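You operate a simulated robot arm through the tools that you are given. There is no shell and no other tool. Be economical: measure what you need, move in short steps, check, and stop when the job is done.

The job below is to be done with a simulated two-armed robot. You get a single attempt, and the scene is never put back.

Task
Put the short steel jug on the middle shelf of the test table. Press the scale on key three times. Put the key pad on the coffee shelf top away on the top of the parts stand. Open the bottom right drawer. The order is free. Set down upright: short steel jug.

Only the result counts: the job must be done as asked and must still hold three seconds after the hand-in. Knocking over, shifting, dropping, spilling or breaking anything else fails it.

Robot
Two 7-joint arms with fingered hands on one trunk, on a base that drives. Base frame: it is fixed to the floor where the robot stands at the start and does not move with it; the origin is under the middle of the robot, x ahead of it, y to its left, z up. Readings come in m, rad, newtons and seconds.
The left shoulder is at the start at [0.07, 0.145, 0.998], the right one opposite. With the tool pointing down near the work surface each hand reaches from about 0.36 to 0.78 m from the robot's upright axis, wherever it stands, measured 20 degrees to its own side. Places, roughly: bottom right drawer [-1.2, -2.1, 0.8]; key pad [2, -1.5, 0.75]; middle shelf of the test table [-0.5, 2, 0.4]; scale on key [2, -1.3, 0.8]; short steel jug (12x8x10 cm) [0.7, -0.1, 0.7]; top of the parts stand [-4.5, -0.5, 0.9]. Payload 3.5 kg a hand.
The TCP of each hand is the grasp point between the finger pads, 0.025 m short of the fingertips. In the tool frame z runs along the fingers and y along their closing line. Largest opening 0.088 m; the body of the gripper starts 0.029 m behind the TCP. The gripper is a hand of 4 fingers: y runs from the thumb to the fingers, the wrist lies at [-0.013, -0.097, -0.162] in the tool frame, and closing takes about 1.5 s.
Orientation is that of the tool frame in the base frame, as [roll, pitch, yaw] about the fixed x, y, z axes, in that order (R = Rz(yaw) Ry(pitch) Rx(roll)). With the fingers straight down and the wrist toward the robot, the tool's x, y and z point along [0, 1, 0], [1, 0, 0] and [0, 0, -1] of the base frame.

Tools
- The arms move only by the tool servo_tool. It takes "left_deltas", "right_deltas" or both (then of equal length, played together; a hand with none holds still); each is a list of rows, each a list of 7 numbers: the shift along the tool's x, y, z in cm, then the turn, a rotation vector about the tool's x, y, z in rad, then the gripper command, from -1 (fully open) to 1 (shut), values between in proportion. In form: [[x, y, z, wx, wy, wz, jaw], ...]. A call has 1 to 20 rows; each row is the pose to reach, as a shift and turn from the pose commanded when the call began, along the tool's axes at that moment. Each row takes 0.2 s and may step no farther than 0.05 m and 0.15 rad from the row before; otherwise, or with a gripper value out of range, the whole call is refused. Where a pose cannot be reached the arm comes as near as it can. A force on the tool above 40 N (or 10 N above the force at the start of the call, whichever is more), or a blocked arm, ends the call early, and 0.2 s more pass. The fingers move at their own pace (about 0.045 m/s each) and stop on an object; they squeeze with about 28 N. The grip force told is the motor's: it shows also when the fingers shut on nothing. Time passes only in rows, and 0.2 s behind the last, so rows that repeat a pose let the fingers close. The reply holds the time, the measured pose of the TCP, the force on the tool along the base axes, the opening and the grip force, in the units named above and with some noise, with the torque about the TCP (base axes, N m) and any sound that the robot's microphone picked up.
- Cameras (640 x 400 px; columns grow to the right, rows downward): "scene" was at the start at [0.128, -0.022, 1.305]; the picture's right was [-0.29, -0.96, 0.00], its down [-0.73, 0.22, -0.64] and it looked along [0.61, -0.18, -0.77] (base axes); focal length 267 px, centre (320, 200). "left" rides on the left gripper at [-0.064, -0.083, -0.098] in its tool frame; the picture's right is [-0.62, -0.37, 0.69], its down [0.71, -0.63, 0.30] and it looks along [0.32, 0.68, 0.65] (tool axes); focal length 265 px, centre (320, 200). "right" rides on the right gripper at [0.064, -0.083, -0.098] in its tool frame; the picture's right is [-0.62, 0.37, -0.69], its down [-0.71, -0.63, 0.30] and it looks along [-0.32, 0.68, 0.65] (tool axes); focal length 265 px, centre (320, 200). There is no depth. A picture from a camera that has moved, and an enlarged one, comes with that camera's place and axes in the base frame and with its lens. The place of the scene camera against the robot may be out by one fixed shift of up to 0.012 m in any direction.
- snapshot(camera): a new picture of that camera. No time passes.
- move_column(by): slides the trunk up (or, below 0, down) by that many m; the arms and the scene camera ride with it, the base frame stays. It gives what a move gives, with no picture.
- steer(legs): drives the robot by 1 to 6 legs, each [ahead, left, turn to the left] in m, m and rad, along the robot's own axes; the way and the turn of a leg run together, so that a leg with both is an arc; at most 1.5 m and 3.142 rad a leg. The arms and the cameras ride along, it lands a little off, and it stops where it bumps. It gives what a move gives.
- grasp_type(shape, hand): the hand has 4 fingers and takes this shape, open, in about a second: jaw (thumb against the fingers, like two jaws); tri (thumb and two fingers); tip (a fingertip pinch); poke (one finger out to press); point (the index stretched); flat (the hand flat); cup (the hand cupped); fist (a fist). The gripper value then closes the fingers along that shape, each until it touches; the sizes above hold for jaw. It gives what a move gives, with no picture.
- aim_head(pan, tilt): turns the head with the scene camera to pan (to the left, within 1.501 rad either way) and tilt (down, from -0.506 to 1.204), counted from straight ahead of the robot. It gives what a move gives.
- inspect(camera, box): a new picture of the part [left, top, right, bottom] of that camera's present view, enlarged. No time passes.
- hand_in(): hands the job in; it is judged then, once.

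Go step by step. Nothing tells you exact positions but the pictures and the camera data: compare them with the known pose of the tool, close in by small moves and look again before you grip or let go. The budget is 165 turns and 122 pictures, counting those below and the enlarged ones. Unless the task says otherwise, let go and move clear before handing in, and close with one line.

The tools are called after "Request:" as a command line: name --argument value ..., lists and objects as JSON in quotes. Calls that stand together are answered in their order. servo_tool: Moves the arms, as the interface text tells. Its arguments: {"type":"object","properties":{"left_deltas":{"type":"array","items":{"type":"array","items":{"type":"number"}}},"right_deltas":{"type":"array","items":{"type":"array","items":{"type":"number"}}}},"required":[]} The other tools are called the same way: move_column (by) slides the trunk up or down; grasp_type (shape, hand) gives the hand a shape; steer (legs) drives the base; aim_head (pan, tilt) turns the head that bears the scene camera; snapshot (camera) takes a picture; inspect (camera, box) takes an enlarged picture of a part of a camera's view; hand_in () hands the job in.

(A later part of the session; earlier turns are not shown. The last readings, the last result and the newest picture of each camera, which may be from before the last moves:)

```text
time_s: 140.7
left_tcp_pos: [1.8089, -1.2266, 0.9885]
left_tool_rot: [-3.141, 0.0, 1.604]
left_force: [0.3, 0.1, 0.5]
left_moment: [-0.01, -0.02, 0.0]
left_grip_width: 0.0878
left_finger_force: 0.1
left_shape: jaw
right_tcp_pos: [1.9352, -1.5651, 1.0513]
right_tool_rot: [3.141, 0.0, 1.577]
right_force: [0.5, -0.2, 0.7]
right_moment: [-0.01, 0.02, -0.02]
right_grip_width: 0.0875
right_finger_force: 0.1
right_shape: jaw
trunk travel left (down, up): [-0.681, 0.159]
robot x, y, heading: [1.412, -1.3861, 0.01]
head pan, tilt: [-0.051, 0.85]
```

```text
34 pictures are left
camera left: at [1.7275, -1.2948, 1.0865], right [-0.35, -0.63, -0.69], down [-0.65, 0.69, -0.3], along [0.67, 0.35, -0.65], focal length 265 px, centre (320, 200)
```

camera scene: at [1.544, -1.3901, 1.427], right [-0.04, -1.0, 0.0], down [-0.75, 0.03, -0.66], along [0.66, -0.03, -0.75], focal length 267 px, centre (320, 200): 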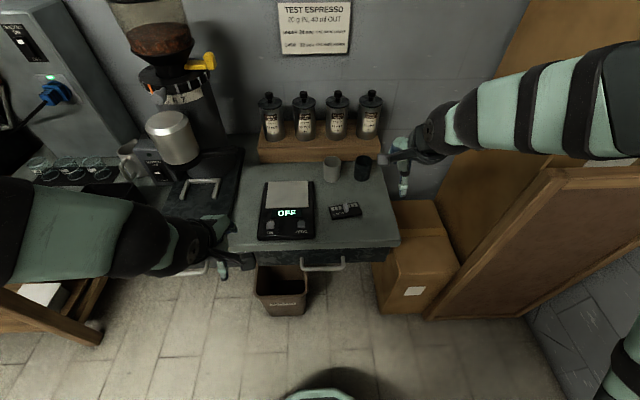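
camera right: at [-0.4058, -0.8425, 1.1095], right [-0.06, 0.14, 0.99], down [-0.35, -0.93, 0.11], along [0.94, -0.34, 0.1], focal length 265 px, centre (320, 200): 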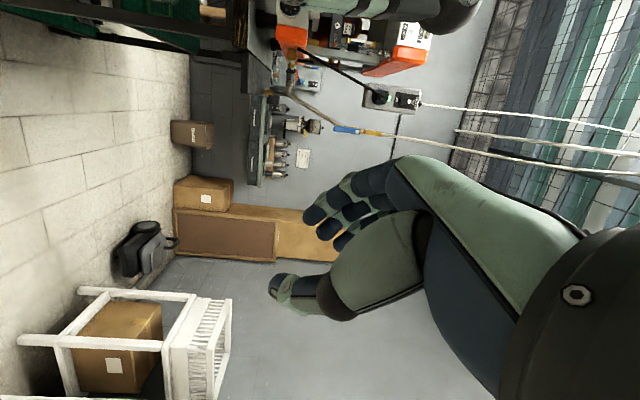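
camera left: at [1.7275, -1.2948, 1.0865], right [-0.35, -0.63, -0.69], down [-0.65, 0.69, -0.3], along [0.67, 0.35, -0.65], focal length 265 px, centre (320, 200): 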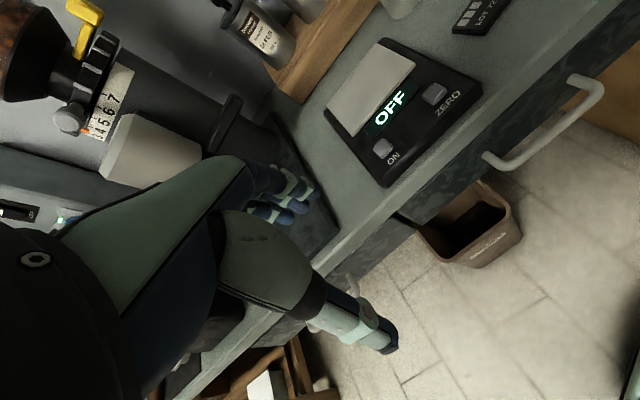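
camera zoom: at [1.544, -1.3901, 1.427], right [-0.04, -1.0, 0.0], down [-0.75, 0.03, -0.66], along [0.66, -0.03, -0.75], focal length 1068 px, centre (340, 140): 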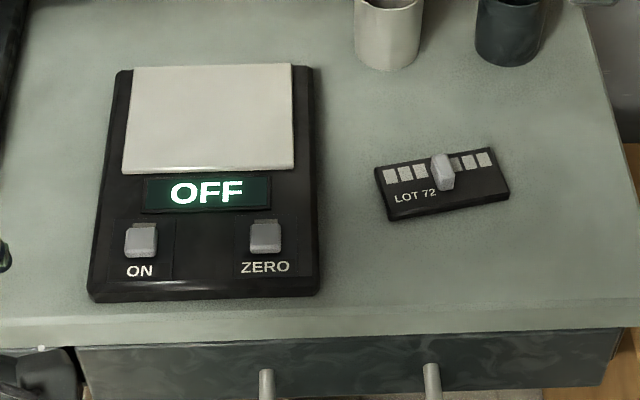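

The ON key is near (2.0–2.03, -1.27). I'll give the left hand the poke shape and bring it closer for a better view.

Request:
grasp_type --shape "poke" --hand "left"

Request:
servo_tool --left_deltas '[[-1.1, 4.0, 1.4, 0, 0, 0, -1], [-2.2, 8.0, 2.9, 0, 0, 0, -1], [-3.3, 12.0, 4.3, 0, 0, 0, -1], [-4.3, 16.0, 5.8, 0, 0, 0, -1]]'

Request:
snapshot --camera "left"

Request:
inspect --camera "scene" --box '[235, 145, 395, 265]'

```text
time_s: 141.6
left_tcp_pos: [1.8092, -1.2276, 0.9884]
left_tool_rot: [-3.141, 0.001, 1.606]
left_force: [0.1, 0.0, 0.7]
left_moment: [-0.04, 0.01, 0.0]
left_grip_width: 0.0
left_finger_force: 0.1
left_shape: poke
right_tcp_pos: [1.9339, -1.5639, 1.0517]
right_tool_rot: [-3.14, 0.001, 1.578]
right_force: [0.3, -0.8, 0.7]
right_moment: [0.03, 0.0, -0.01]
right_grip_width: 0.0876
right_finger_force: 0.1
right_shape: jaw
trunk travel left (down, up): [-0.681, 0.159]
robot x, y, heading: [1.4107, -1.3835, 0.014]
head pan, tilt: [-0.051, 0.85]
```

```text
time_s: 142.6
left_tcp_pos: [1.9699, -1.2648, 0.9287]
left_tool_rot: [-3.139, 0.0, 1.606]
left_force: [0.3, -0.2, 0.6]
left_moment: [-0.01, 0.0, 0.0]
left_grip_width: 0.0001
left_finger_force: 0.0
left_shape: poke
right_tcp_pos: [1.9362, -1.5653, 1.0502]
right_tool_rot: [-3.138, -0.001, 1.579]
right_force: [-1.1, 1.2, -0.7]
right_moment: [0.02, 0.02, -0.01]
right_grip_width: 0.0877
right_finger_force: 0.0
right_shape: jaw
trunk travel left (down, up): [-0.681, 0.159]
robot x, y, heading: [1.4119, -1.3865, 0.011]
head pan, tilt: [-0.051, 0.85]
```

```text
33 pictures are left
camera left: at [1.8905, -1.3328, 1.0272], right [-0.35, -0.63, -0.69], down [-0.66, 0.69, -0.3], along [0.67, 0.35, -0.65], focal length 265 px, centre (320, 200)
```

left: 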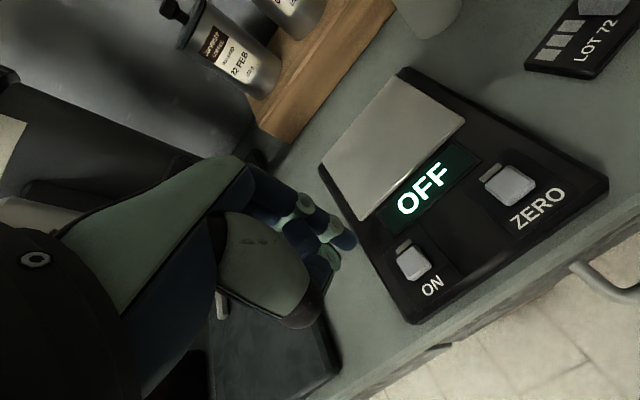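

```text
3.33 times, centred on (315, 205) of scene
camera zoom: at [1.5468, -1.3906, 1.4267], right [-0.04, -1.0, 0.0], down [-0.75, 0.03, -0.66], along [0.66, -0.03, -0.75], focal length 890 px, centre (337, 183)
```

zoom: 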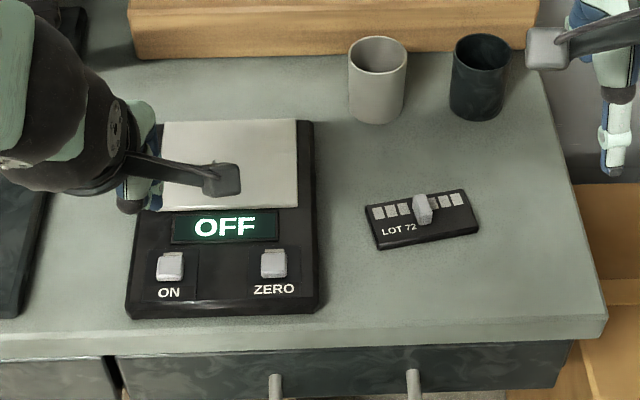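

Two left-camera views agree that the ON key top is at (1.973, -1.273, 0.829). I'll line the fingertip up above it and check.

Request:
servo_tool --left_deltas '[[-0.4, 0.15, 2.2, 0, 0, 0, -1], [-0.85, 0.3, 4.4, 0, 0, 0, -1], [-0.85, 0.3, 6.4, 0, 0, 0, -1]]'

Request:
inspect --camera "left" --box '[260, 160, 420, 300]'

```text
time_s: 143.3
left_tcp_pos: [1.9738, -1.2738, 0.8653]
left_tool_rot: [3.14, 0.001, 1.606]
left_force: [1.0, 0.7, -0.3]
left_moment: [-0.01, 0.03, 0.01]
left_grip_width: 0.0001
left_finger_force: 0.1
left_shape: poke
right_tcp_pos: [1.9347, -1.5642, 1.051]
right_tool_rot: [3.14, -0.001, 1.579]
right_force: [-1.6, 0.1, 0.1]
right_moment: [-0.02, -0.01, -0.01]
right_grip_width: 0.0876
right_finger_force: 0.0
right_shape: jaw
trunk travel left (down, up): [-0.681, 0.159]
robot x, y, heading: [1.4067, -1.3879, 0.01]
head pan, tilt: [-0.051, 0.85]
```

```text
2.86 times, centred on (340, 230) of left
camera zoom: at [1.893, -1.3409, 0.9641], right [-0.35, -0.63, -0.69], down [-0.65, 0.69, -0.3], along [0.67, 0.35, -0.65], focal length 758 px, centre (263, 114)
```

zoom: 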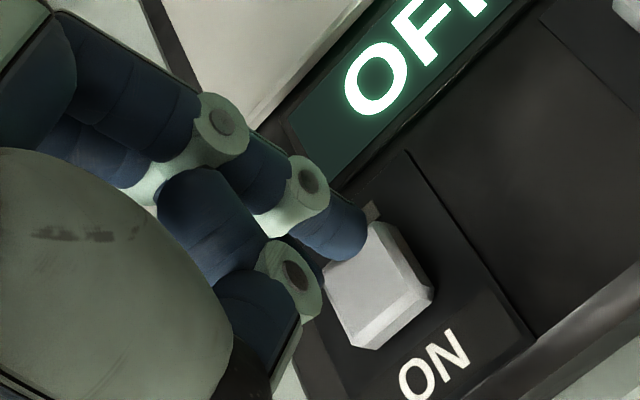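

The fingertip is right above the key, about 4 mm off centre. I'll correct that and press once, watching for the click.

Request:
servo_tool --left_deltas '[[0.3, -0.3, 0.3, 0, 0, 0, -1], [0.3, -0.3, 1.0, 0, 0, 0, -1], [0.3, -0.3, 1.3, 0, 0, 0, -1], [0.3, -0.3, 1.6, 0, 0, 0, -1], [0.3, -0.3, 1.6, 0, 0, 0, -1]]'

Request:
inspect --camera "left" --box '[260, 160, 420, 300]'

```text
time_s: 144.6
left_tcp_pos: [1.9707, -1.2692, 0.8512]
left_tool_rot: [3.135, -0.001, 1.608]
left_force: [3.1, 0.9, 10.6]
left_moment: [0.15, -0.04, 0.02]
left_grip_width: 0.0
left_finger_force: 0.1
left_shape: poke
right_tcp_pos: [1.9336, -1.5648, 1.0525]
right_tool_rot: [3.141, -0.001, 1.577]
right_force: [-0.6, -0.7, 0.0]
right_moment: [0.02, -0.01, 0.0]
right_grip_width: 0.0877
right_finger_force: 0.0
right_shape: jaw
trunk travel left (down, up): [-0.681, 0.159]
robot x, y, heading: [1.4092, -1.3869, 0.01]
head pan, tilt: [-0.051, 0.85]
heard: click
```

```text
2.86 times, centred on (340, 230) of left
camera zoom: at [1.889, -1.3375, 0.9495], right [-0.34, -0.63, -0.69], down [-0.65, 0.69, -0.31], along [0.67, 0.35, -0.65], focal length 758 px, centre (263, 114)
```

zoom: 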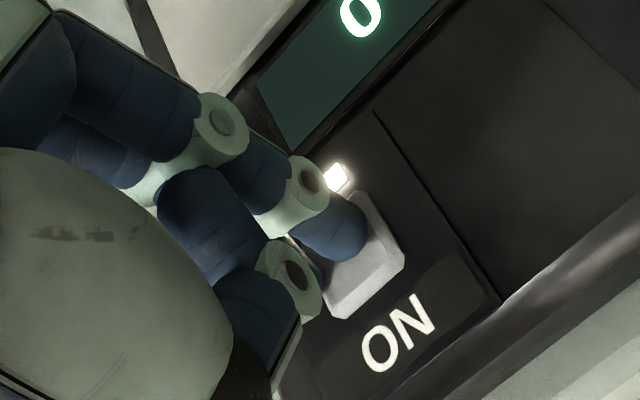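

There was a click and the display lit up, so that is press one. I'll release fully, then press a second time in a separate call.

Request:
servo_tool --left_deltas '[[0, 0, -1.0, 0, 0, 0, -1], [0, 0, -1.8, 0, 0, 0, -1], [0, 0, -1.8, 0, 0, 0, -1], [0, 0, -1.8, 0, 0, 0, -1]]'

Request:
servo_tool --left_deltas '[[0, 0, 0.9, 0, 0, 0, -1], [0, 0, 1.4, 0, 0, 0, -1], [0, 0, 1.8, 0, 0, 0, -1], [0, 0, 1.8, 0, 0, 0, -1]]'

Request:
servo_tool --left_deltas '[[0, 0, -1.0, 0, 0, 0, -1], [0, 0, -1.8, 0, 0, 0, -1], [0, 0, -1.8, 0, 0, 0, -1], [0, 0, -1.8, 0, 0, 0, -1]]'

```text
time_s: 145.6
left_tcp_pos: [1.9688, -1.2699, 0.8684]
left_tool_rot: [3.141, 0.0, 1.607]
left_force: [-0.4, 1.1, -1.3]
left_moment: [0.0, 0.0, 0.0]
left_grip_width: 0.0003
left_finger_force: 0.1
left_shape: poke
right_tcp_pos: [1.9346, -1.565, 1.0522]
right_tool_rot: [-3.14, 0.002, 1.578]
right_force: [-0.1, 0.1, 0.1]
right_moment: [0.0, -0.01, 0.01]
right_grip_width: 0.0877
right_finger_force: 0.0
right_shape: jaw
trunk travel left (down, up): [-0.681, 0.159]
robot x, y, heading: [1.4144, -1.3887, 0.012]
head pan, tilt: [-0.051, 0.85]
```

```text
time_s: 146.6
left_tcp_pos: [1.9692, -1.2693, 0.8516]
left_tool_rot: [3.138, -0.001, 1.607]
left_force: [1.3, -0.3, 9.3]
left_moment: [0.04, 0.0, -0.03]
left_grip_width: 0.0
left_finger_force: 0.0
left_shape: poke
right_tcp_pos: [1.9339, -1.5655, 1.0523]
right_tool_rot: [-3.141, 0.0, 1.577]
right_force: [0.1, -0.8, -0.1]
right_moment: [-0.04, 0.03, -0.02]
right_grip_width: 0.0876
right_finger_force: 0.1
right_shape: jaw
trunk travel left (down, up): [-0.681, 0.159]
robot x, y, heading: [1.4089, -1.3861, 0.01]
head pan, tilt: [-0.051, 0.85]
heard: click
```

```text
time_s: 147.6
left_tcp_pos: [1.97, -1.2688, 0.8677]
left_tool_rot: [3.141, 0.0, 1.606]
left_force: [0.3, 1.2, 0.2]
left_moment: [-0.03, 0.03, 0.0]
left_grip_width: 0.0002
left_finger_force: 0.0
left_shape: poke
right_tcp_pos: [1.9347, -1.5648, 1.0508]
right_tool_rot: [-3.139, 0.001, 1.578]
right_force: [0.2, 0.7, -0.8]
right_moment: [0.0, 0.0, 0.01]
right_grip_width: 0.0875
right_finger_force: 0.1
right_shape: jaw
trunk travel left (down, up): [-0.681, 0.159]
robot x, y, heading: [1.4093, -1.3861, 0.009]
head pan, tilt: [-0.051, 0.85]
```

The second press clicked. Now the third press, then I'll lift the left hand well clear and back.

Request:
servo_tool --left_deltas '[[0, 0, 0.9, 0, 0, 0, -1], [0, 0, 1.4, 0, 0, 0, -1], [0, 0, 1.8, 0, 0, 0, -1], [0, 0, 1.8, 0, 0, 0, -1]]'

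Request:
servo_tool --left_deltas '[[0, 0, -2.0, 0, 0, 0, -1], [0, 0, -5, 0, 0, 0, -1], [0, 0, -9, 0, 0, 0, -1], [0, -4, -12, 0, 0, 0, -1], [0, -8, -13, 0, 0, 0, -1], [0, -12, -13, 0, 0, 0, -1]]' --right_deltas '[[0.6, 0.5, 0, 0, 0, -0.05, -1], [1.2, 1.0, 1, 0, 0, -0.1, -1], [1.8, 1.5, 3, 0, 0, -0.15, -1], [2.4, 2.0, 5, 0, 0, -0.2, -1], [3.0, 2.5, 7, 0, 0, -0.2, -1], [3.6, 3.0, 9, 0, 0, -0.2, -1]]'

Request:
snapshot --camera "right"

```text
time_s: 148.6
left_tcp_pos: [1.9706, -1.2698, 0.8519]
left_tool_rot: [3.136, 0.002, 1.607]
left_force: [2.0, 0.6, 9.8]
left_moment: [0.06, -0.06, 0.01]
left_grip_width: 0.0
left_finger_force: 0.1
left_shape: poke
right_tcp_pos: [1.9343, -1.5649, 1.0514]
right_tool_rot: [3.14, -0.001, 1.577]
right_force: [0.4, 1.0, 0.3]
right_moment: [0.01, -0.01, 0.02]
right_grip_width: 0.0874
right_finger_force: 0.0
right_shape: jaw
trunk travel left (down, up): [-0.681, 0.159]
robot x, y, heading: [1.408, -1.3872, 0.015]
head pan, tilt: [-0.051, 0.85]
heard: click
```

```text
time_s: 149.9
left_tcp_pos: [1.8521, -1.2724, 0.9787]
left_tool_rot: [3.141, 0.0, 1.607]
left_force: [0.3, -1.0, -0.5]
left_moment: [-0.01, 0.01, -0.02]
left_grip_width: 0.0
left_finger_force: 0.1
left_shape: poke
right_tcp_pos: [1.965, -1.5298, 0.9604]
right_tool_rot: [-3.142, 0.001, 1.778]
right_force: [0.3, 0.9, 0.1]
right_moment: [0.0, 0.03, 0.0]
right_grip_width: 0.0876
right_finger_force: 0.1
right_shape: jaw
trunk travel left (down, up): [-0.681, 0.159]
robot x, y, heading: [1.4087, -1.3854, 0.006]
head pan, tilt: [-0.051, 0.85]
```

```text
29 pictures are left
camera right: at [1.8688, -1.4836, 1.0607], right [0.49, -0.53, 0.69], down [-0.47, -0.83, -0.3], along [0.74, -0.18, -0.65], focal length 265 px, centre (320, 200)
```

right: 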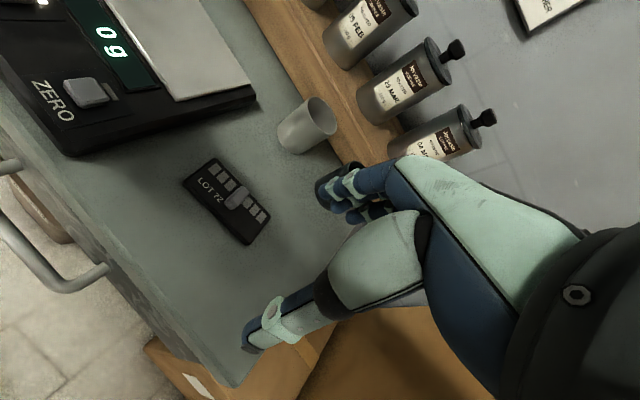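

Three clicks were heard, and the scale shows 0 g. The key pad is centred at about (2.028, -1.486), 4.4 cm wide, and the hand's yaw already matches, so I'll descend over it.

Request:
servo_tool --right_deltas '[[1.0, 2.4, 0, 0, 0, 0, -1], [2.0, 4.7, 1, 0, 0, 0, -1], [3.04, 7.08, 3, 0, 0, 0, -1], [3.04, 7.08, 6, 0, 0, 0, -1], [3.04, 7.08, 9, 0, 0, 0, -1], [3.04, 7.08, 11.3, 0, 0, 0, -1]]'

Request:
snapshot --camera "right"

```text
time_s: 151.3
left_tcp_pos: [1.8544, -1.2729, 0.9785]
left_tool_rot: [-3.141, 0.0, 1.606]
left_force: [0.7, 0.4, -0.1]
left_moment: [0.0, 0.01, -0.04]
left_grip_width: 0.0
left_finger_force: 0.1
left_shape: poke
right_tcp_pos: [2.0271, -1.4849, 0.8478]
right_tool_rot: [-3.14, -0.001, 1.776]
right_force: [0.6, -0.6, -0.1]
right_moment: [0.02, 0.0, -0.01]
right_grip_width: 0.0874
right_finger_force: 0.1
right_shape: jaw
trunk travel left (down, up): [-0.681, 0.159]
robot x, y, heading: [1.4087, -1.3894, 0.01]
head pan, tilt: [-0.051, 0.85]
```

```text
28 pictures are left
camera right: at [1.9316, -1.4381, 0.9485], right [0.49, -0.53, 0.69], down [-0.47, -0.83, -0.3], along [0.73, -0.18, -0.66], focal length 265 px, centre (320, 200)
```

right: 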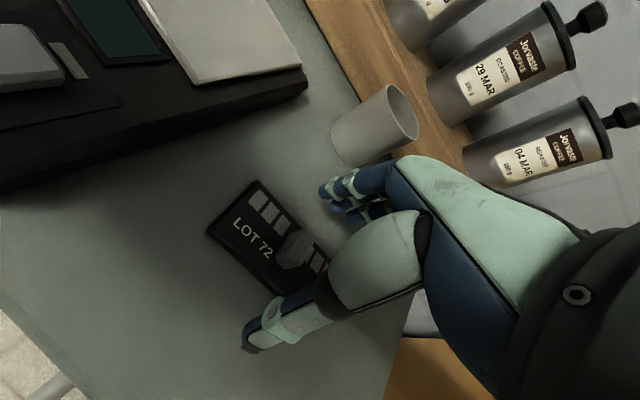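

The hand is centred over the pad. I'll lower the last 2 cm and close.

Request:
servo_tool --right_deltas '[[0, 0, 0.8, 0, 0, 0, -1], [0, 0, 1.4, 0, 0, 0, -1], [0, 0, 1.9, 0, 0, 0, -1], [0, 0, 1.9, 0, 0, 0, -0.4], [0, 0, 1.9, 0, 0, 0, 0.2], [0, 0, 1.9, 0, 0, 0, 0.6], [0, 0, 1.9, 0, 0, 0, 1], [0, 0, 1.9, 0, 0, 0, 1], [0, 0, 1.9, 0, 0, 0, 1], [0, 0, 1.9, 0, 0, 0, 1]]'

Request:
servo_tool --right_deltas '[[0, 0, -0.7, 0, 0, 0, 1], [0, 0, -2, 0, 0, 0, 1], [0, 0, -4, 0, 0, 0, 1], [0, 0, -7, 0, 0, 0, 1]]'

Request:
snapshot --camera "right"

```text
time_s: 153.6
left_tcp_pos: [1.8514, -1.2717, 0.9795]
left_tool_rot: [3.139, 0.001, 1.607]
left_force: [0.0, 0.2, -0.4]
left_moment: [-0.01, -0.02, 0.03]
left_grip_width: 0.0
left_finger_force: 0.0
left_shape: poke
right_tcp_pos: [2.0266, -1.4838, 0.8317]
right_tool_rot: [3.134, 0.0, 1.777]
right_force: [3.5, 0.0, 16.5]
right_moment: [0.05, -0.21, -0.05]
right_grip_width: 0.0336
right_finger_force: 28.2
right_shape: jaw
trunk travel left (down, up): [-0.681, 0.159]
robot x, y, heading: [1.4116, -1.3879, 0.01]
head pan, tilt: [-0.051, 0.85]
```

```text
time_s: 154.6
left_tcp_pos: [1.8533, -1.2715, 0.9785]
left_tool_rot: [3.141, 0.0, 1.604]
left_force: [0.3, 1.2, -1.1]
left_moment: [0.0, 0.03, -0.01]
left_grip_width: 0.0
left_finger_force: 0.0
left_shape: poke
right_tcp_pos: [2.0269, -1.4847, 0.8989]
right_tool_rot: [-3.139, 0.0, 1.777]
right_force: [-0.4, -0.6, -0.1]
right_moment: [0.01, 0.01, 0.0]
right_grip_width: 0.0327
right_finger_force: 28.1
right_shape: jaw
trunk travel left (down, up): [-0.681, 0.159]
robot x, y, heading: [1.4103, -1.3867, 0.007]
head pan, tilt: [-0.051, 0.85]
```

```text
27 pictures are left
camera right: at [1.9308, -1.4394, 0.9995], right [0.49, -0.53, 0.69], down [-0.47, -0.83, -0.3], along [0.73, -0.18, -0.66], focal length 265 px, centre (320, 200)
```

right: 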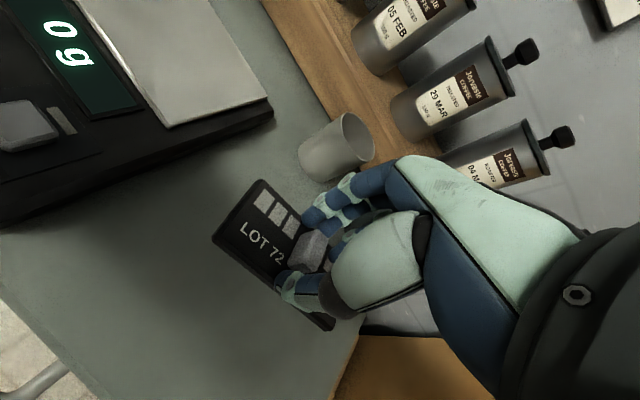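

The pad is held firmly. I'll tuck the right hand in, back away from the shelf, and turn toward the drawer rack.

Request:
servo_tool --right_deltas '[[0, 0, -4, 0, 0, 0, 1], [-0.4, -3.7, -7, 0, 0, 0, 1], [-0.8, -7.4, -9, 0, 0, 0, 1], [-1.2, -11.2, -10, 0, 0, 0, 1], [-1.7, -15, -10, 0, 0, 0, 1], [-2.2, -18.8, -10, 0, 0, 0, 1]]'

Request:
steer --legs '[[-1.4, 0, 0], [0, 0, -1.57]]'

Request:
aim_head --pan -0.8 --tilt 0.45

Request:
snapshot --camera "scene"

```text
time_s: 155.9
left_tcp_pos: [1.8513, -1.2732, 0.9791]
left_tool_rot: [3.139, -0.003, 1.605]
left_force: [-1.3, 0.0, -0.5]
left_moment: [0.02, 0.01, -0.02]
left_grip_width: 0.0
left_finger_force: 0.0
left_shape: poke
right_tcp_pos: [1.8476, -1.5433, 0.9985]
right_tool_rot: [3.138, 0.0, 1.779]
right_force: [0.2, -0.9, -0.3]
right_moment: [0.0, 0.0, -0.03]
right_grip_width: 0.0324
right_finger_force: 27.8
right_shape: jaw
trunk travel left (down, up): [-0.681, 0.159]
robot x, y, heading: [1.4084, -1.3892, 0.012]
head pan, tilt: [-0.051, 0.85]
```

```text
time_s: 166.7
left_tcp_pos: [0.1396, -1.8401, 0.9786]
left_tool_rot: [3.142, -0.001, 0.048]
left_force: [-0.2, -0.2, 0.7]
left_moment: [0.0, -0.01, -0.01]
left_grip_width: 0.0
left_finger_force: 0.1
left_shape: poke
right_tcp_pos: [-0.1317, -1.8391, 0.9988]
right_tool_rot: [-3.141, -0.001, 0.219]
right_force: [-0.1, -0.3, -0.6]
right_moment: [0.0, -0.02, 0.01]
right_grip_width: 0.0321
right_finger_force: 28.2
right_shape: jaw
trunk travel left (down, up): [-0.681, 0.159]
robot x, y, heading: [0.02, -1.3984, -1.549]
head pan, tilt: [-0.051, 0.85]
```

```text
time_s: 167.8
left_tcp_pos: [0.1405, -1.84, 0.9783]
left_tool_rot: [-3.141, 0.001, 0.046]
left_force: [-0.4, 0.5, -0.2]
left_moment: [-0.01, 0.0, 0.05]
left_grip_width: 0.0002
left_finger_force: 0.2
left_shape: poke
right_tcp_pos: [-0.1315, -1.8405, 0.9985]
right_tool_rot: [3.14, -0.001, 0.218]
right_force: [0.5, 0.6, -0.7]
right_moment: [-0.06, 0.03, 0.02]
right_grip_width: 0.0324
right_finger_force: 27.5
right_shape: jaw
trunk travel left (down, up): [-0.681, 0.159]
robot x, y, heading: [0.014, -1.3982, -1.552]
head pan, tilt: [-0.799, 0.45]
```

```text
26 pictures are left
camera scene: at [-0.0403, -1.5158, 1.4613], right [-0.71, 0.7, 0.0], down [0.31, 0.31, -0.9], along [-0.63, -0.64, -0.44], focal length 267 px, centre (320, 200)
```

scene: 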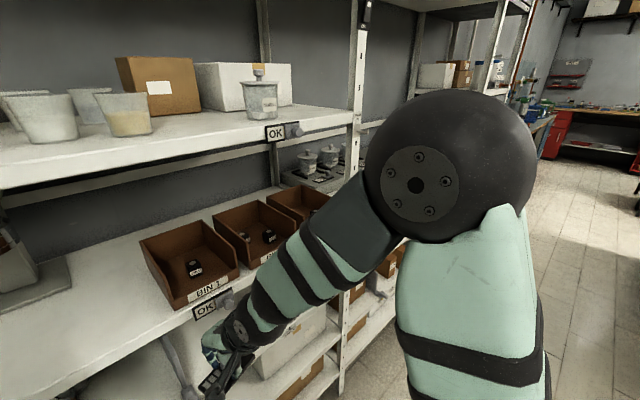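

The rack front is at y ≈ -2.0 and my hands clear it. I'll strafe right about 1 m to face the drawer block.

Request:
steer --legs '[[-0.03, -1.0, -0.02]]'

Request:
aim_head --pan -0.25 --tilt 0.6

Request:
snapshot --camera "scene"

```text
time_s: 172.9
left_tcp_pos: [-0.8461, -1.8256, 0.9785]
left_tool_rot: [-3.141, 0.001, 0.029]
left_force: [0.1, -0.2, 0.5]
left_moment: [-0.03, -0.06, 0.01]
left_grip_width: 0.0
left_finger_force: 0.0
left_shape: poke
right_tcp_pos: [-1.1171, -1.8196, 0.9989]
right_tool_rot: [3.141, 0.0, 0.2]
right_force: [-0.4, -0.9, -0.7]
right_moment: [0.02, 0.0, 0.0]
right_grip_width: 0.0325
right_finger_force: 27.8
right_shape: jaw
trunk travel left (down, up): [-0.681, 0.159]
robot x, y, heading: [-0.9604, -1.3816, -1.568]
head pan, tilt: [-0.799, 0.45]
```

```text
time_s: 173.8
left_tcp_pos: [-0.8466, -1.8248, 0.9785]
left_tool_rot: [-3.141, 0.0, 0.028]
left_force: [-0.1, 0.7, -0.8]
left_moment: [0.01, 0.05, -0.02]
left_grip_width: 0.0
left_finger_force: 0.0
left_shape: poke
right_tcp_pos: [-1.1195, -1.8197, 0.9987]
right_tool_rot: [3.141, -0.001, 0.2]
right_force: [-0.3, 0.5, -1.9]
right_moment: [0.01, 0.04, -0.02]
right_grip_width: 0.0325
right_finger_force: 28.3
right_shape: jaw
trunk travel left (down, up): [-0.681, 0.159]
robot x, y, heading: [-0.9582, -1.3809, -1.564]
head pan, tilt: [-0.25, 0.6]
```

```text
25 pictures are left
camera scene: at [-0.9767, -1.5195, 1.4478], right [-0.97, 0.24, 0.0], down [0.14, 0.55, -0.83], along [-0.2, -0.8, -0.56], focal length 267 px, centre (320, 200)
```

scene: 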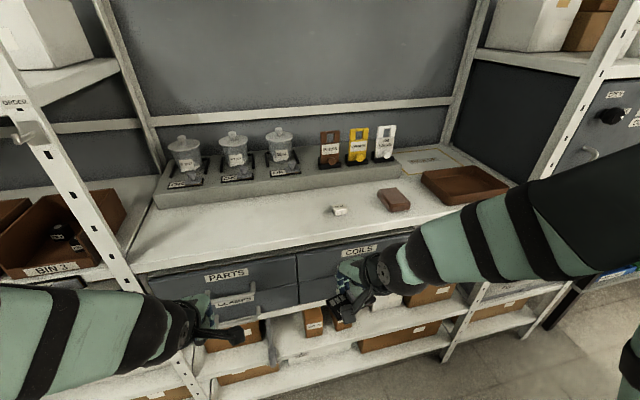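

The drawer block shows PARTS and COILS above, LAMPS and SEALS below, so SEALS is the bottom right one. I'll shift right so the left hand faces it and turn that hand to point forward with a vertical closing line.

Request:
steer --legs '[[0.02, -0.38, 0]]'

Request:
grasp_type --shape "jaw" --hand "left"

Request:
servo_tool --left_deltas '[[0, -0.5, 0.8, -0.143, 0, 0, -1], [0, -1.0, 1.6, -0.286, 0, 0, -1], [0, -1.5, 2.4, -0.428, 0, 0, -1], [0, -2, 3.2, -0.571, 0, 0, -1], [0, -2.5, 4, -0.714, 0, 0, -1], [0, -3, 4.8, -0.857, 0, 0, -1], [0, -3.5, 5.6, -1.0, 0, 0, -1], [0, -4, 6.4, -1.142, 0, 0, -1], [0, -4.5, 7.2, -1.285, 0, 0, -1], [0, -5, 8, -1.428, 0, 0, -1], [0, -5, 9, -1.571, 0, 0, -1]]'

Request:
aim_head --pan 0.2 --tilt 0.8

Request:
snapshot --camera "scene"

Request:
snapshot --camera "left"

```text
time_s: 176.3
left_tcp_pos: [-1.2277, -1.8473, 0.9779]
left_tool_rot: [-3.141, -0.002, 0.028]
left_force: [0.4, -0.3, -0.6]
left_moment: [0.01, 0.0, 0.0]
left_grip_width: 0.0002
left_finger_force: 0.0
left_shape: poke
right_tcp_pos: [-1.4983, -1.8408, 0.9989]
right_tool_rot: [-3.141, 0.0, 0.199]
right_force: [0.5, -0.4, 0.6]
right_moment: [0.02, -0.04, 0.0]
right_grip_width: 0.0324
right_finger_force: 27.4
right_shape: jaw
trunk travel left (down, up): [-0.681, 0.159]
robot x, y, heading: [-1.3393, -1.4021, -1.571]
head pan, tilt: [-0.25, 0.6]
```

```text
time_s: 177.2
left_tcp_pos: [-1.2287, -1.8473, 0.9784]
left_tool_rot: [-3.14, -0.002, 0.027]
left_force: [0.1, 0.3, -0.6]
left_moment: [-0.04, -0.02, 0.02]
left_grip_width: 0.0878
left_finger_force: 0.0
left_shape: jaw
right_tcp_pos: [-1.4981, -1.8411, 0.999]
right_tool_rot: [3.141, 0.0, 0.199]
right_force: [-0.6, 0.3, -0.3]
right_moment: [0.01, -0.01, -0.04]
right_grip_width: 0.0327
right_finger_force: 28.0
right_shape: jaw
trunk travel left (down, up): [-0.681, 0.159]
robot x, y, heading: [-1.3396, -1.4054, -1.569]
head pan, tilt: [-0.25, 0.6]
```

```text
time_s: 179.4
left_tcp_pos: [-1.2182, -2.0186, 1.0314]
left_tool_rot: [2.009, -0.008, 0.022]
left_force: [4.3, 23.3, -2.7]
left_moment: [1.41, -0.27, 0.08]
left_grip_width: 0.0879
left_finger_force: 0.0
left_shape: jaw
left hand out of reach, approached as far as the arm can: row 3, 4, 5, 6, 7, 8, 9, 10, 11
right_tcp_pos: [-1.4979, -1.8356, 1.0005]
right_tool_rot: [3.137, 0.0, 0.2]
right_force: [-0.4, 0.5, -0.7]
right_moment: [0.02, -0.03, -0.01]
right_grip_width: 0.0326
right_finger_force: 27.9
right_shape: jaw
trunk travel left (down, up): [-0.681, 0.159]
robot x, y, heading: [-1.3392, -1.4063, -1.569]
head pan, tilt: [-0.25, 0.6]
stopped in row 11 (left hand): the force on the tool passed its limit at 46 N (the readings are from after the stop); the commanded pose is now the measured one
```

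```text
time_s: 180.3
left_tcp_pos: [-1.218, -2.0192, 1.0331]
left_tool_rot: [2.007, -0.006, 0.019]
left_force: [3.4, 30.4, -6.3]
left_moment: [1.69, -0.16, 0.1]
left_grip_width: 0.0881
left_finger_force: 0.0
left_shape: jaw
right_tcp_pos: [-1.4969, -1.8359, 1.0009]
right_tool_rot: [3.136, 0.002, 0.201]
right_force: [0.6, 0.5, -0.5]
right_moment: [-0.02, -0.02, 0.0]
right_grip_width: 0.0326
right_finger_force: 28.3
right_shape: jaw
trunk travel left (down, up): [-0.681, 0.159]
robot x, y, heading: [-1.3444, -1.4062, -1.568]
head pan, tilt: [0.201, 0.799]
```

```text
24 pictures are left
camera scene: at [-1.3184, -1.5265, 1.4315], right [-0.98, -0.2, 0.0], down [-0.15, 0.7, -0.7], along [0.14, -0.69, -0.71], focal length 267 px, centre (320, 200)
```

scene: 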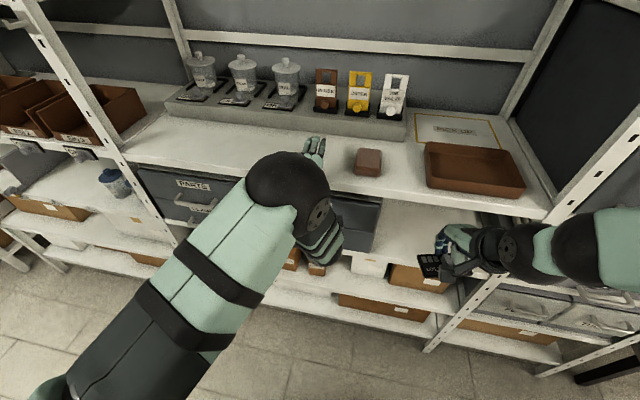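

```text
23 pictures are left
camera left: at [-1.2842, -1.897, 0.9988], right [-0.61, -0.49, -0.63], down [0.72, 0.0, -0.7], along [0.34, -0.87, 0.35], focal length 265 px, centre (320, 200)
```

left: 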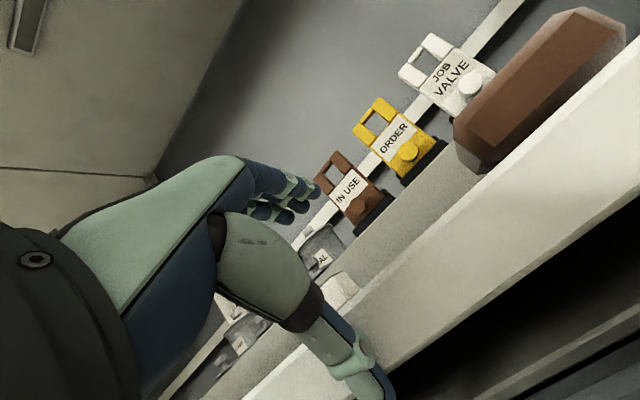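

The left hand couldn't follow the turn that close in and pushed out onto the shelf edge. I'll back the base off 18 cm to free it, then finish the turn lower down.

Request:
steer --legs '[[-0.18, 0, 0]]'

Request:
servo_tool --left_deltas '[[0, -3.6, 1.7, -0.087, 0, 0, -1], [0, -7.2, 3.4, -0.174, 0, 0, -1], [0, -10.9, 5.1, -0.262, 0, 0, -1], [0, -14.5, 6.8, -0.349, 0, 0, -1], [0, -18.1, 8.5, -0.436, 0, 0, -1]]'

Request:
snapshot --camera "scene"

Request:
snapshot --camera "left"

```text
time_s: 181.8
left_tcp_pos: [-1.2217, -1.8473, 1.0295]
left_tool_rot: [2.008, -0.007, 0.017]
left_force: [0.0, 0.4, -0.6]
left_moment: [-0.03, 0.0, 0.0]
left_grip_width: 0.0879
left_finger_force: 0.0
left_shape: jaw
right_tcp_pos: [-1.5005, -1.6629, 0.9974]
right_tool_rot: [-3.14, 0.0, 0.197]
right_force: [-0.4, -0.7, -0.9]
right_moment: [-0.04, -0.01, -0.04]
right_grip_width: 0.0324
right_finger_force: 28.0
right_shape: jaw
trunk travel left (down, up): [-0.681, 0.159]
robot x, y, heading: [-1.341, -1.2268, -1.571]
head pan, tilt: [0.201, 0.799]
```

```text
time_s: 183.0
left_tcp_pos: [-1.2204, -1.8467, 0.8321]
left_tool_rot: [1.571, -0.005, 0.017]
left_force: [-0.2, -0.7, 0.8]
left_moment: [0.02, 0.02, -0.04]
left_grip_width: 0.0881
left_finger_force: 0.1
left_shape: jaw
left hand out of reach, approached as far as the arm can: row 1
right_tcp_pos: [-1.4991, -1.6628, 0.9989]
right_tool_rot: [-3.14, 0.0, 0.196]
right_force: [1.1, -0.9, -0.4]
right_moment: [0.04, 0.02, 0.01]
right_grip_width: 0.0323
right_finger_force: 28.4
right_shape: jaw
trunk travel left (down, up): [-0.681, 0.159]
robot x, y, heading: [-1.3418, -1.2254, -1.566]
head pan, tilt: [0.201, 0.799]
```

```text
22 pictures are left
camera scene: at [-1.3192, -1.3556, 1.431], right [-0.98, -0.2, 0.0], down [-0.14, 0.7, -0.7], along [0.14, -0.68, -0.72], focal length 267 px, centre (320, 200)
```

scene: 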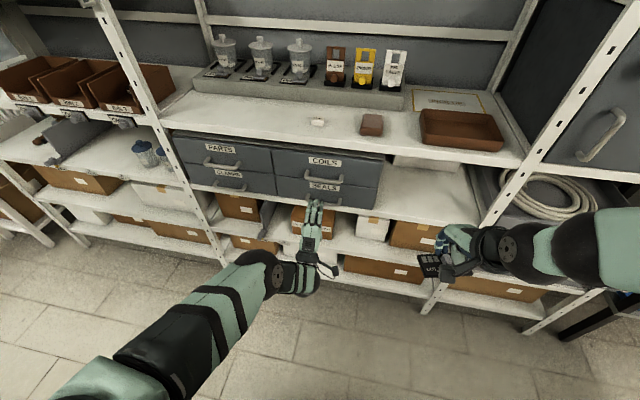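

```text
21 pictures are left
camera left: at [-1.2848, -1.7498, 0.7484], right [-0.61, -0.7, -0.37], down [0.72, -0.29, -0.63], along [0.33, -0.65, 0.69], focal length 265 px, centre (320, 200)
```

left: 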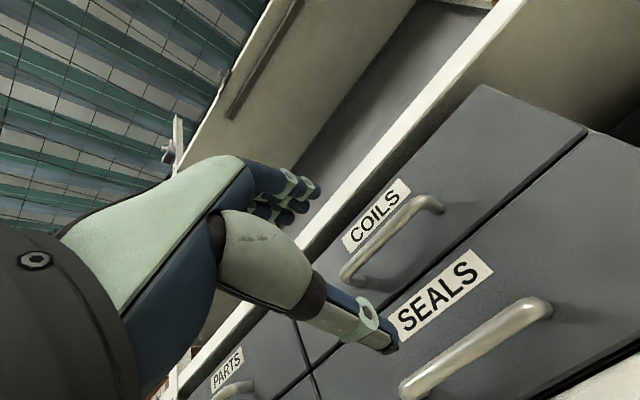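

The SEALS handle bar is at about (-1.211, -1.975, 0.771). I'll lower the hand to its height and roll the base forward, then measure again.

Request:
servo_tool --left_deltas '[[0.4, -3, 0, 0, 0, 0, -0.3], [0.8, -6.1, 0, 0, 0, 0, -0.3]]'

Request:
steer --legs '[[0.06, 0, 0]]'

Request:
snapshot --camera "left"

```text
time_s: 183.6
left_tcp_pos: [-1.2124, -1.8433, 0.7728]
left_tool_rot: [1.572, -0.005, 0.014]
left_force: [0.1, -0.7, -0.4]
left_moment: [0.02, -0.02, -0.03]
left_grip_width: 0.0578
left_finger_force: 0.0
left_shape: jaw
left hand out of reach, approached as far as the arm can: row 2
right_tcp_pos: [-1.4999, -1.66, 0.9995]
right_tool_rot: [-3.141, 0.0, 0.198]
right_force: [0.2, -0.1, 0.0]
right_moment: [0.02, -0.01, 0.05]
right_grip_width: 0.0324
right_finger_force: 28.5
right_shape: jaw
trunk travel left (down, up): [-0.681, 0.159]
robot x, y, heading: [-1.3441, -1.2243, -1.571]
head pan, tilt: [0.201, 0.799]
```

```text
time_s: 184.6
left_tcp_pos: [-1.2131, -1.9024, 0.7728]
left_tool_rot: [1.572, -0.007, 0.018]
left_force: [0.0, -0.3, -0.5]
left_moment: [0.01, -0.02, 0.01]
left_grip_width: 0.0574
left_finger_force: 0.2
left_shape: jaw
right_tcp_pos: [-1.5014, -1.7213, 0.9981]
right_tool_rot: [3.14, -0.001, 0.197]
right_force: [-1.0, 0.0, -0.5]
right_moment: [0.03, -0.02, 0.0]
right_grip_width: 0.0323
right_finger_force: 28.7
right_shape: jaw
trunk travel left (down, up): [-0.681, 0.159]
robot x, y, heading: [-1.339, -1.2851, -1.569]
head pan, tilt: [0.201, 0.799]
```

```text
20 pictures are left
camera left: at [-1.277, -1.805, 0.6901], right [-0.61, -0.7, -0.37], down [0.72, -0.29, -0.63], along [0.33, -0.65, 0.69], focal length 265 px, centre (320, 200)
```

left: 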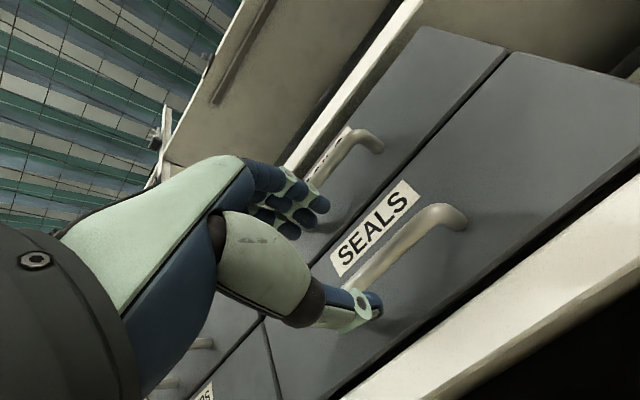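

The bar is level with the grasp point. I'll advance 6 cm and close on it.

Request:
servo_tool --left_deltas '[[0, 0, 2.0, 0, 0, 0, -0.3], [0, 0, 4.0, 0, 0, 0, -0.3], [0, 0, 5.8, 0, 0, 0, -0.3], [0, 0, 5.8, 0, 0, 0, 0.2], [0, 0, 5.8, 0, 0, 0, 0.6], [0, 0, 5.8, 0, 0, 0, 1], [0, 0, 5.8, 0, 0, 0, 1], [0, 0, 5.8, 0, 0, 0, 1], [0, 0, 5.8, 0, 0, 0, 1]]'

Request:
snapshot --camera "left"

```text
time_s: 186.6
left_tcp_pos: [-1.2116, -1.9148, 0.7834]
left_tool_rot: [1.573, -0.007, 0.015]
left_force: [0.9, 0.7, 0.1]
left_moment: [0.04, 0.02, 0.01]
left_grip_width: 0.0002
left_finger_force: 27.7
left_shape: jaw
left hand out of reach, approached as far as the arm can: row 1, 2, 3, 4, 5, 6, 7, 8, 9
right_tcp_pos: [-1.5009, -1.7203, 0.9991]
right_tool_rot: [3.141, 0.0, 0.197]
right_force: [0.7, 0.1, -0.2]
right_moment: [0.01, 0.02, 0.02]
right_grip_width: 0.0323
right_finger_force: 27.5
right_shape: jaw
trunk travel left (down, up): [-0.681, 0.159]
robot x, y, heading: [-1.3435, -1.2833, -1.566]
head pan, tilt: [0.201, 0.799]
```

```text
19 pictures are left
camera left: at [-1.2763, -1.8176, 0.6987], right [-0.61, -0.7, -0.37], down [0.72, -0.29, -0.63], along [0.33, -0.65, 0.68], focal length 265 px, centre (320, 200)
```

left: 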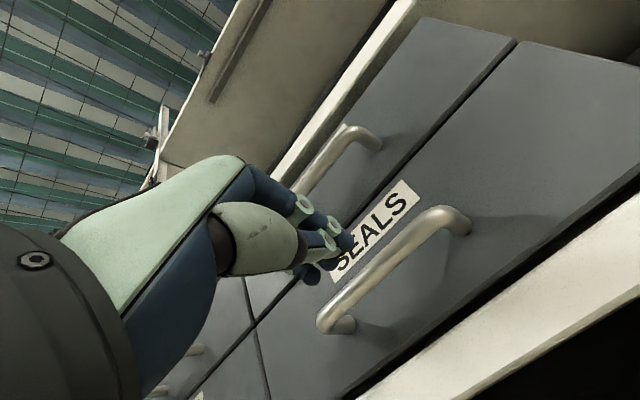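

The arm ran out of reach 5 cm short and closed on nothing. I'll open it, pull the command back, and use the base for the rest.

Request:
servo_tool --left_deltas '[[0, -0.3, -2.5, 0, 0, 0, 0.2], [0, -0.3, -5.0, 0, 0, 0, -0.3], [0, -0.3, -6.5, 0, 0, 0, -0.3], [0, -0.3, -6.5, 0, 0, 0, -0.3]]'

Request:
steer --legs '[[0.05, 0, 0]]'

```text
time_s: 187.6
left_tcp_pos: [-1.2126, -1.8518, 0.7815]
left_tool_rot: [1.572, -0.007, 0.014]
left_force: [0.3, -0.4, -0.1]
left_moment: [-0.02, 0.01, 0.02]
left_grip_width: 0.0567
left_finger_force: 0.0
left_shape: jaw
right_tcp_pos: [-1.4996, -1.722, 0.998]
right_tool_rot: [3.141, 0.0, 0.198]
right_force: [0.4, -0.6, -0.5]
right_moment: [-0.01, 0.02, -0.04]
right_grip_width: 0.0323
right_finger_force: 28.4
right_shape: jaw
trunk travel left (down, up): [-0.681, 0.159]
robot x, y, heading: [-1.3386, -1.288, -1.567]
head pan, tilt: [0.201, 0.799]
```

```text
time_s: 188.5
left_tcp_pos: [-1.2125, -1.8985, 0.7813]
left_tool_rot: [1.571, -0.006, 0.018]
left_force: [-0.1, 0.9, 0.1]
left_moment: [0.02, 0.0, 0.0]
left_grip_width: 0.0569
left_finger_force: 0.1
left_shape: jaw
right_tcp_pos: [-1.4992, -1.7682, 1.0001]
right_tool_rot: [3.139, 0.0, 0.196]
right_force: [-0.2, 0.3, -0.6]
right_moment: [0.01, 0.0, -0.01]
right_grip_width: 0.0324
right_finger_force: 28.0
right_shape: jaw
trunk travel left (down, up): [-0.681, 0.159]
robot x, y, heading: [-1.3413, -1.3346, -1.569]
head pan, tilt: [0.201, 0.799]
```

Close now. I'll roll 3 cm more, drop 1.2 cm, and advance the last bit with the arm before closing.

Request:
steer --legs '[[0.03, 0, 0]]'

Request:
servo_tool --left_deltas '[[-0.3, -1.2, 0, 0, 0, 0, -0.3], [-0.3, -1.2, 1.5, 0, 0, 0, -0.3], [-0.3, -1.2, 3.2, 0, 0, 0, -0.3], [-0.3, -1.2, 3.2, 0, 0, 0, 0.2], [-0.3, -1.2, 3.2, 0, 0, 0, 0.6], [-0.3, -1.2, 3.2, 0, 0, 0, 1], [-0.3, -1.2, 3.2, 0, 0, 0, 1], [-0.3, -1.2, 3.2, 0, 0, 0, 1], [-0.3, -1.2, 3.2, 0, 0, 0, 1]]'

Request:
snapshot --camera "left"

```text
time_s: 189.3
left_tcp_pos: [-1.2117, -1.9279, 0.7829]
left_tool_rot: [1.57, -0.008, 0.018]
left_force: [0.2, 0.3, 0.7]
left_moment: [0.01, 0.03, 0.0]
left_grip_width: 0.0566
left_finger_force: 0.1
left_shape: jaw
right_tcp_pos: [-1.4998, -1.7969, 1.0014]
right_tool_rot: [3.14, -0.002, 0.198]
right_force: [-0.7, 0.0, -0.4]
right_moment: [0.01, -0.01, 0.01]
right_grip_width: 0.0323
right_finger_force: 28.0
right_shape: jaw
trunk travel left (down, up): [-0.681, 0.159]
robot x, y, heading: [-1.3374, -1.3617, -1.566]
head pan, tilt: [0.201, 0.799]
```

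```text
time_s: 191.3
left_tcp_pos: [-1.214, -1.962, 0.769]
left_tool_rot: [1.575, -0.007, 0.017]
left_force: [-0.3, -2.2, -1.8]
left_moment: [-0.02, -0.04, 0.0]
left_grip_width: 0.0001
left_finger_force: 27.9
left_shape: jaw
right_tcp_pos: [-1.4997, -1.7995, 0.9989]
right_tool_rot: [-3.141, 0.0, 0.196]
right_force: [0.0, 0.2, -1.0]
right_moment: [-0.05, 0.01, 0.0]
right_grip_width: 0.0322
right_finger_force: 27.6
right_shape: jaw
trunk travel left (down, up): [-0.681, 0.159]
robot x, y, heading: [-1.3403, -1.3652, -1.57]
head pan, tilt: [0.201, 0.799]
```

```text
18 pictures are left
camera left: at [-1.2792, -1.8646, 0.686], right [-0.61, -0.7, -0.38], down [0.72, -0.29, -0.63], along [0.33, -0.65, 0.68], focal length 265 px, centre (320, 200)
```

left: 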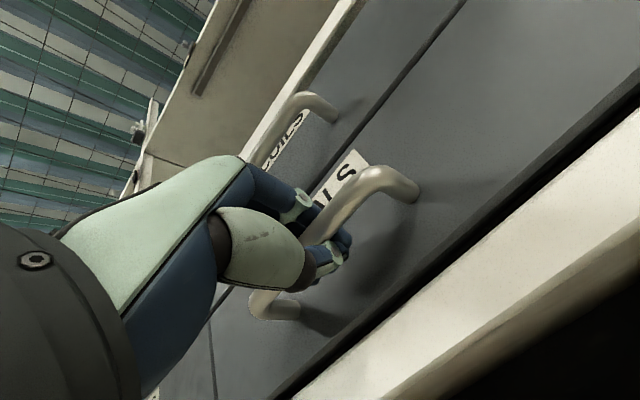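

The closed fingers are hooked behind the handle bar, which is what I need for a pull. I'll back off 18 cm.

Request:
steer --legs '[[-0.18, 0, 0]]'

Request:
snapshot --camera "scene"

```text
time_s: 192.8
left_tcp_pos: [-1.2154, -1.7878, 0.7691]
left_tool_rot: [1.574, -0.006, 0.019]
left_force: [-0.4, -0.5, -8.1]
left_moment: [-0.02, -0.03, -0.01]
left_grip_width: 0.0001
left_finger_force: 28.1
left_shape: jaw
right_tcp_pos: [-1.5001, -1.6264, 0.9986]
right_tool_rot: [-3.14, 0.001, 0.197]
right_force: [-0.5, -0.2, -0.6]
right_moment: [0.0, 0.02, -0.03]
right_grip_width: 0.0326
right_finger_force: 28.2
right_shape: jaw
trunk travel left (down, up): [-0.681, 0.159]
robot x, y, heading: [-1.3421, -1.1905, -1.567]
head pan, tilt: [0.201, 0.799]
```

```text
17 pictures are left
camera scene: at [-1.3204, -1.3205, 1.4308], right [-0.98, -0.2, 0.0], down [-0.14, 0.7, -0.7], along [0.14, -0.68, -0.72], focal length 267 px, centre (320, 200)
```

scene: 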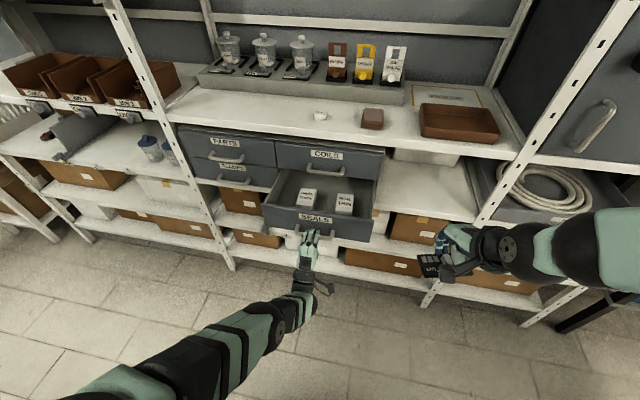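

The SEALS drawer is out about 17 cm. I'll draw it 4 cm more to be safe, then open the hand and let go.

Request:
steer --legs '[[-0.04, 0, 0]]'

Request:
servo_tool --left_deltas '[[0, 0, 0, 0, 0, 0, 0.6], [0, 0, 0, 0, 0, 0, 0.2], [0, 0, 0, 0, 0, 0, -0.2], [0, 0, 0, 0, 0, 0, -0.4], [0, 0, 0, 0, 0, 0, -0.4], [0, 0, -2, 0, 0, 0, -0.4], [0, 0, -4, 0, 0, 0, -0.4], [0, 0, -6, 0, 0, 0, -0.4]]'

Request:
snapshot --camera "scene"

```text
time_s: 193.7
left_tcp_pos: [-1.2139, -1.7493, 0.7685]
left_tool_rot: [1.575, -0.008, 0.015]
left_force: [-0.1, -0.8, -6.9]
left_moment: [-0.01, -0.02, 0.01]
left_grip_width: 0.0
left_finger_force: 27.9
left_shape: jaw
right_tcp_pos: [-1.501, -1.5883, 0.9975]
right_tool_rot: [-3.14, -0.002, 0.197]
right_force: [0.2, -0.2, -0.7]
right_moment: [0.0, -0.01, 0.03]
right_grip_width: 0.0328
right_finger_force: 27.8
right_shape: jaw
trunk travel left (down, up): [-0.681, 0.159]
robot x, y, heading: [-1.3387, -1.1515, -1.566]
head pan, tilt: [0.201, 0.799]
```

```text
time_s: 195.5
left_tcp_pos: [-1.2149, -1.6852, 0.7716]
left_tool_rot: [1.572, -0.006, 0.017]
left_force: [-0.4, -0.3, 0.2]
left_moment: [-0.01, -0.02, -0.01]
left_grip_width: 0.0614
left_finger_force: 0.1
left_shape: jaw
right_tcp_pos: [-1.5, -1.5856, 0.9988]
right_tool_rot: [3.141, 0.0, 0.196]
right_force: [0.1, -0.4, -0.1]
right_moment: [0.0, 0.01, -0.03]
right_grip_width: 0.0325
right_finger_force: 28.0
right_shape: jaw
trunk travel left (down, up): [-0.681, 0.159]
robot x, y, heading: [-1.3403, -1.1484, -1.568]
head pan, tilt: [0.201, 0.799]
```

```text
16 pictures are left
camera scene: at [-1.321, -1.2786, 1.4311], right [-0.98, -0.2, 0.0], down [-0.14, 0.7, -0.7], along [0.14, -0.68, -0.72], focal length 267 px, centre (320, 200)
```

scene: 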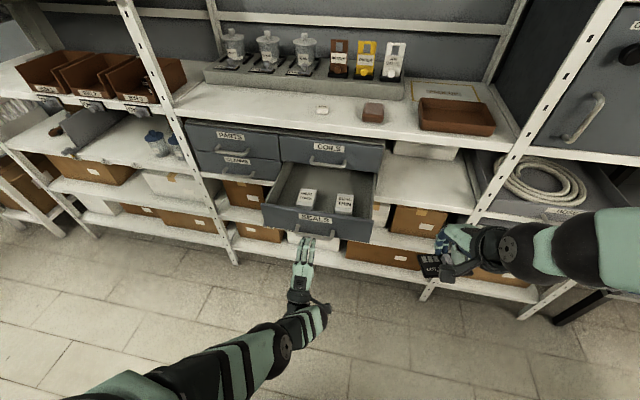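

The drawer stays open about 20 cm. Next is the parts stand far to the right, so I'll look that way.

Request:
aim_head --pan -1.45 --tilt 0.3

Request:
snapshot --camera "scene"

```text
time_s: 197.2
left_tcp_pos: [-1.2154, -1.6868, 0.7709]
left_tool_rot: [1.573, -0.007, 0.019]
left_force: [0.5, -0.3, -0.3]
left_moment: [-0.01, 0.02, 0.03]
left_grip_width: 0.0614
left_finger_force: 0.1
left_shape: jaw
right_tcp_pos: [-1.5005, -1.5862, 0.9988]
right_tool_rot: [-3.141, 0.0, 0.198]
right_force: [0.0, 0.1, -0.1]
right_moment: [0.0, 0.01, -0.01]
right_grip_width: 0.0323
right_finger_force: 28.4
right_shape: jaw
trunk travel left (down, up): [-0.681, 0.159]
robot x, y, heading: [-1.3395, -1.1485, -1.567]
head pan, tilt: [-1.45, 0.3]
```

```text
15 pictures are left
camera scene: at [-1.4293, -1.2121, 1.4753], right [-0.12, 0.99, 0.0], down [0.29, 0.04, -0.96], along [-0.95, -0.12, -0.3], focal length 267 px, centre (320, 200)
```

scene: 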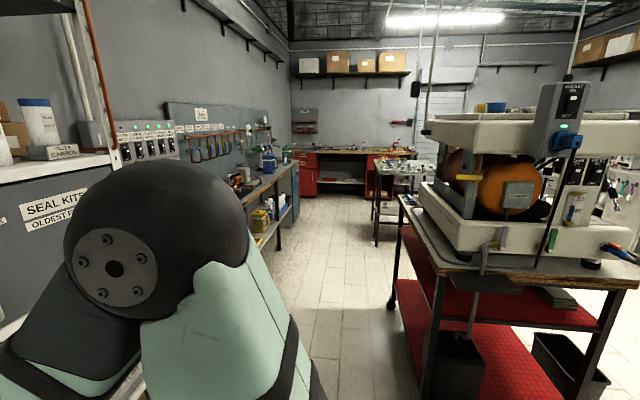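

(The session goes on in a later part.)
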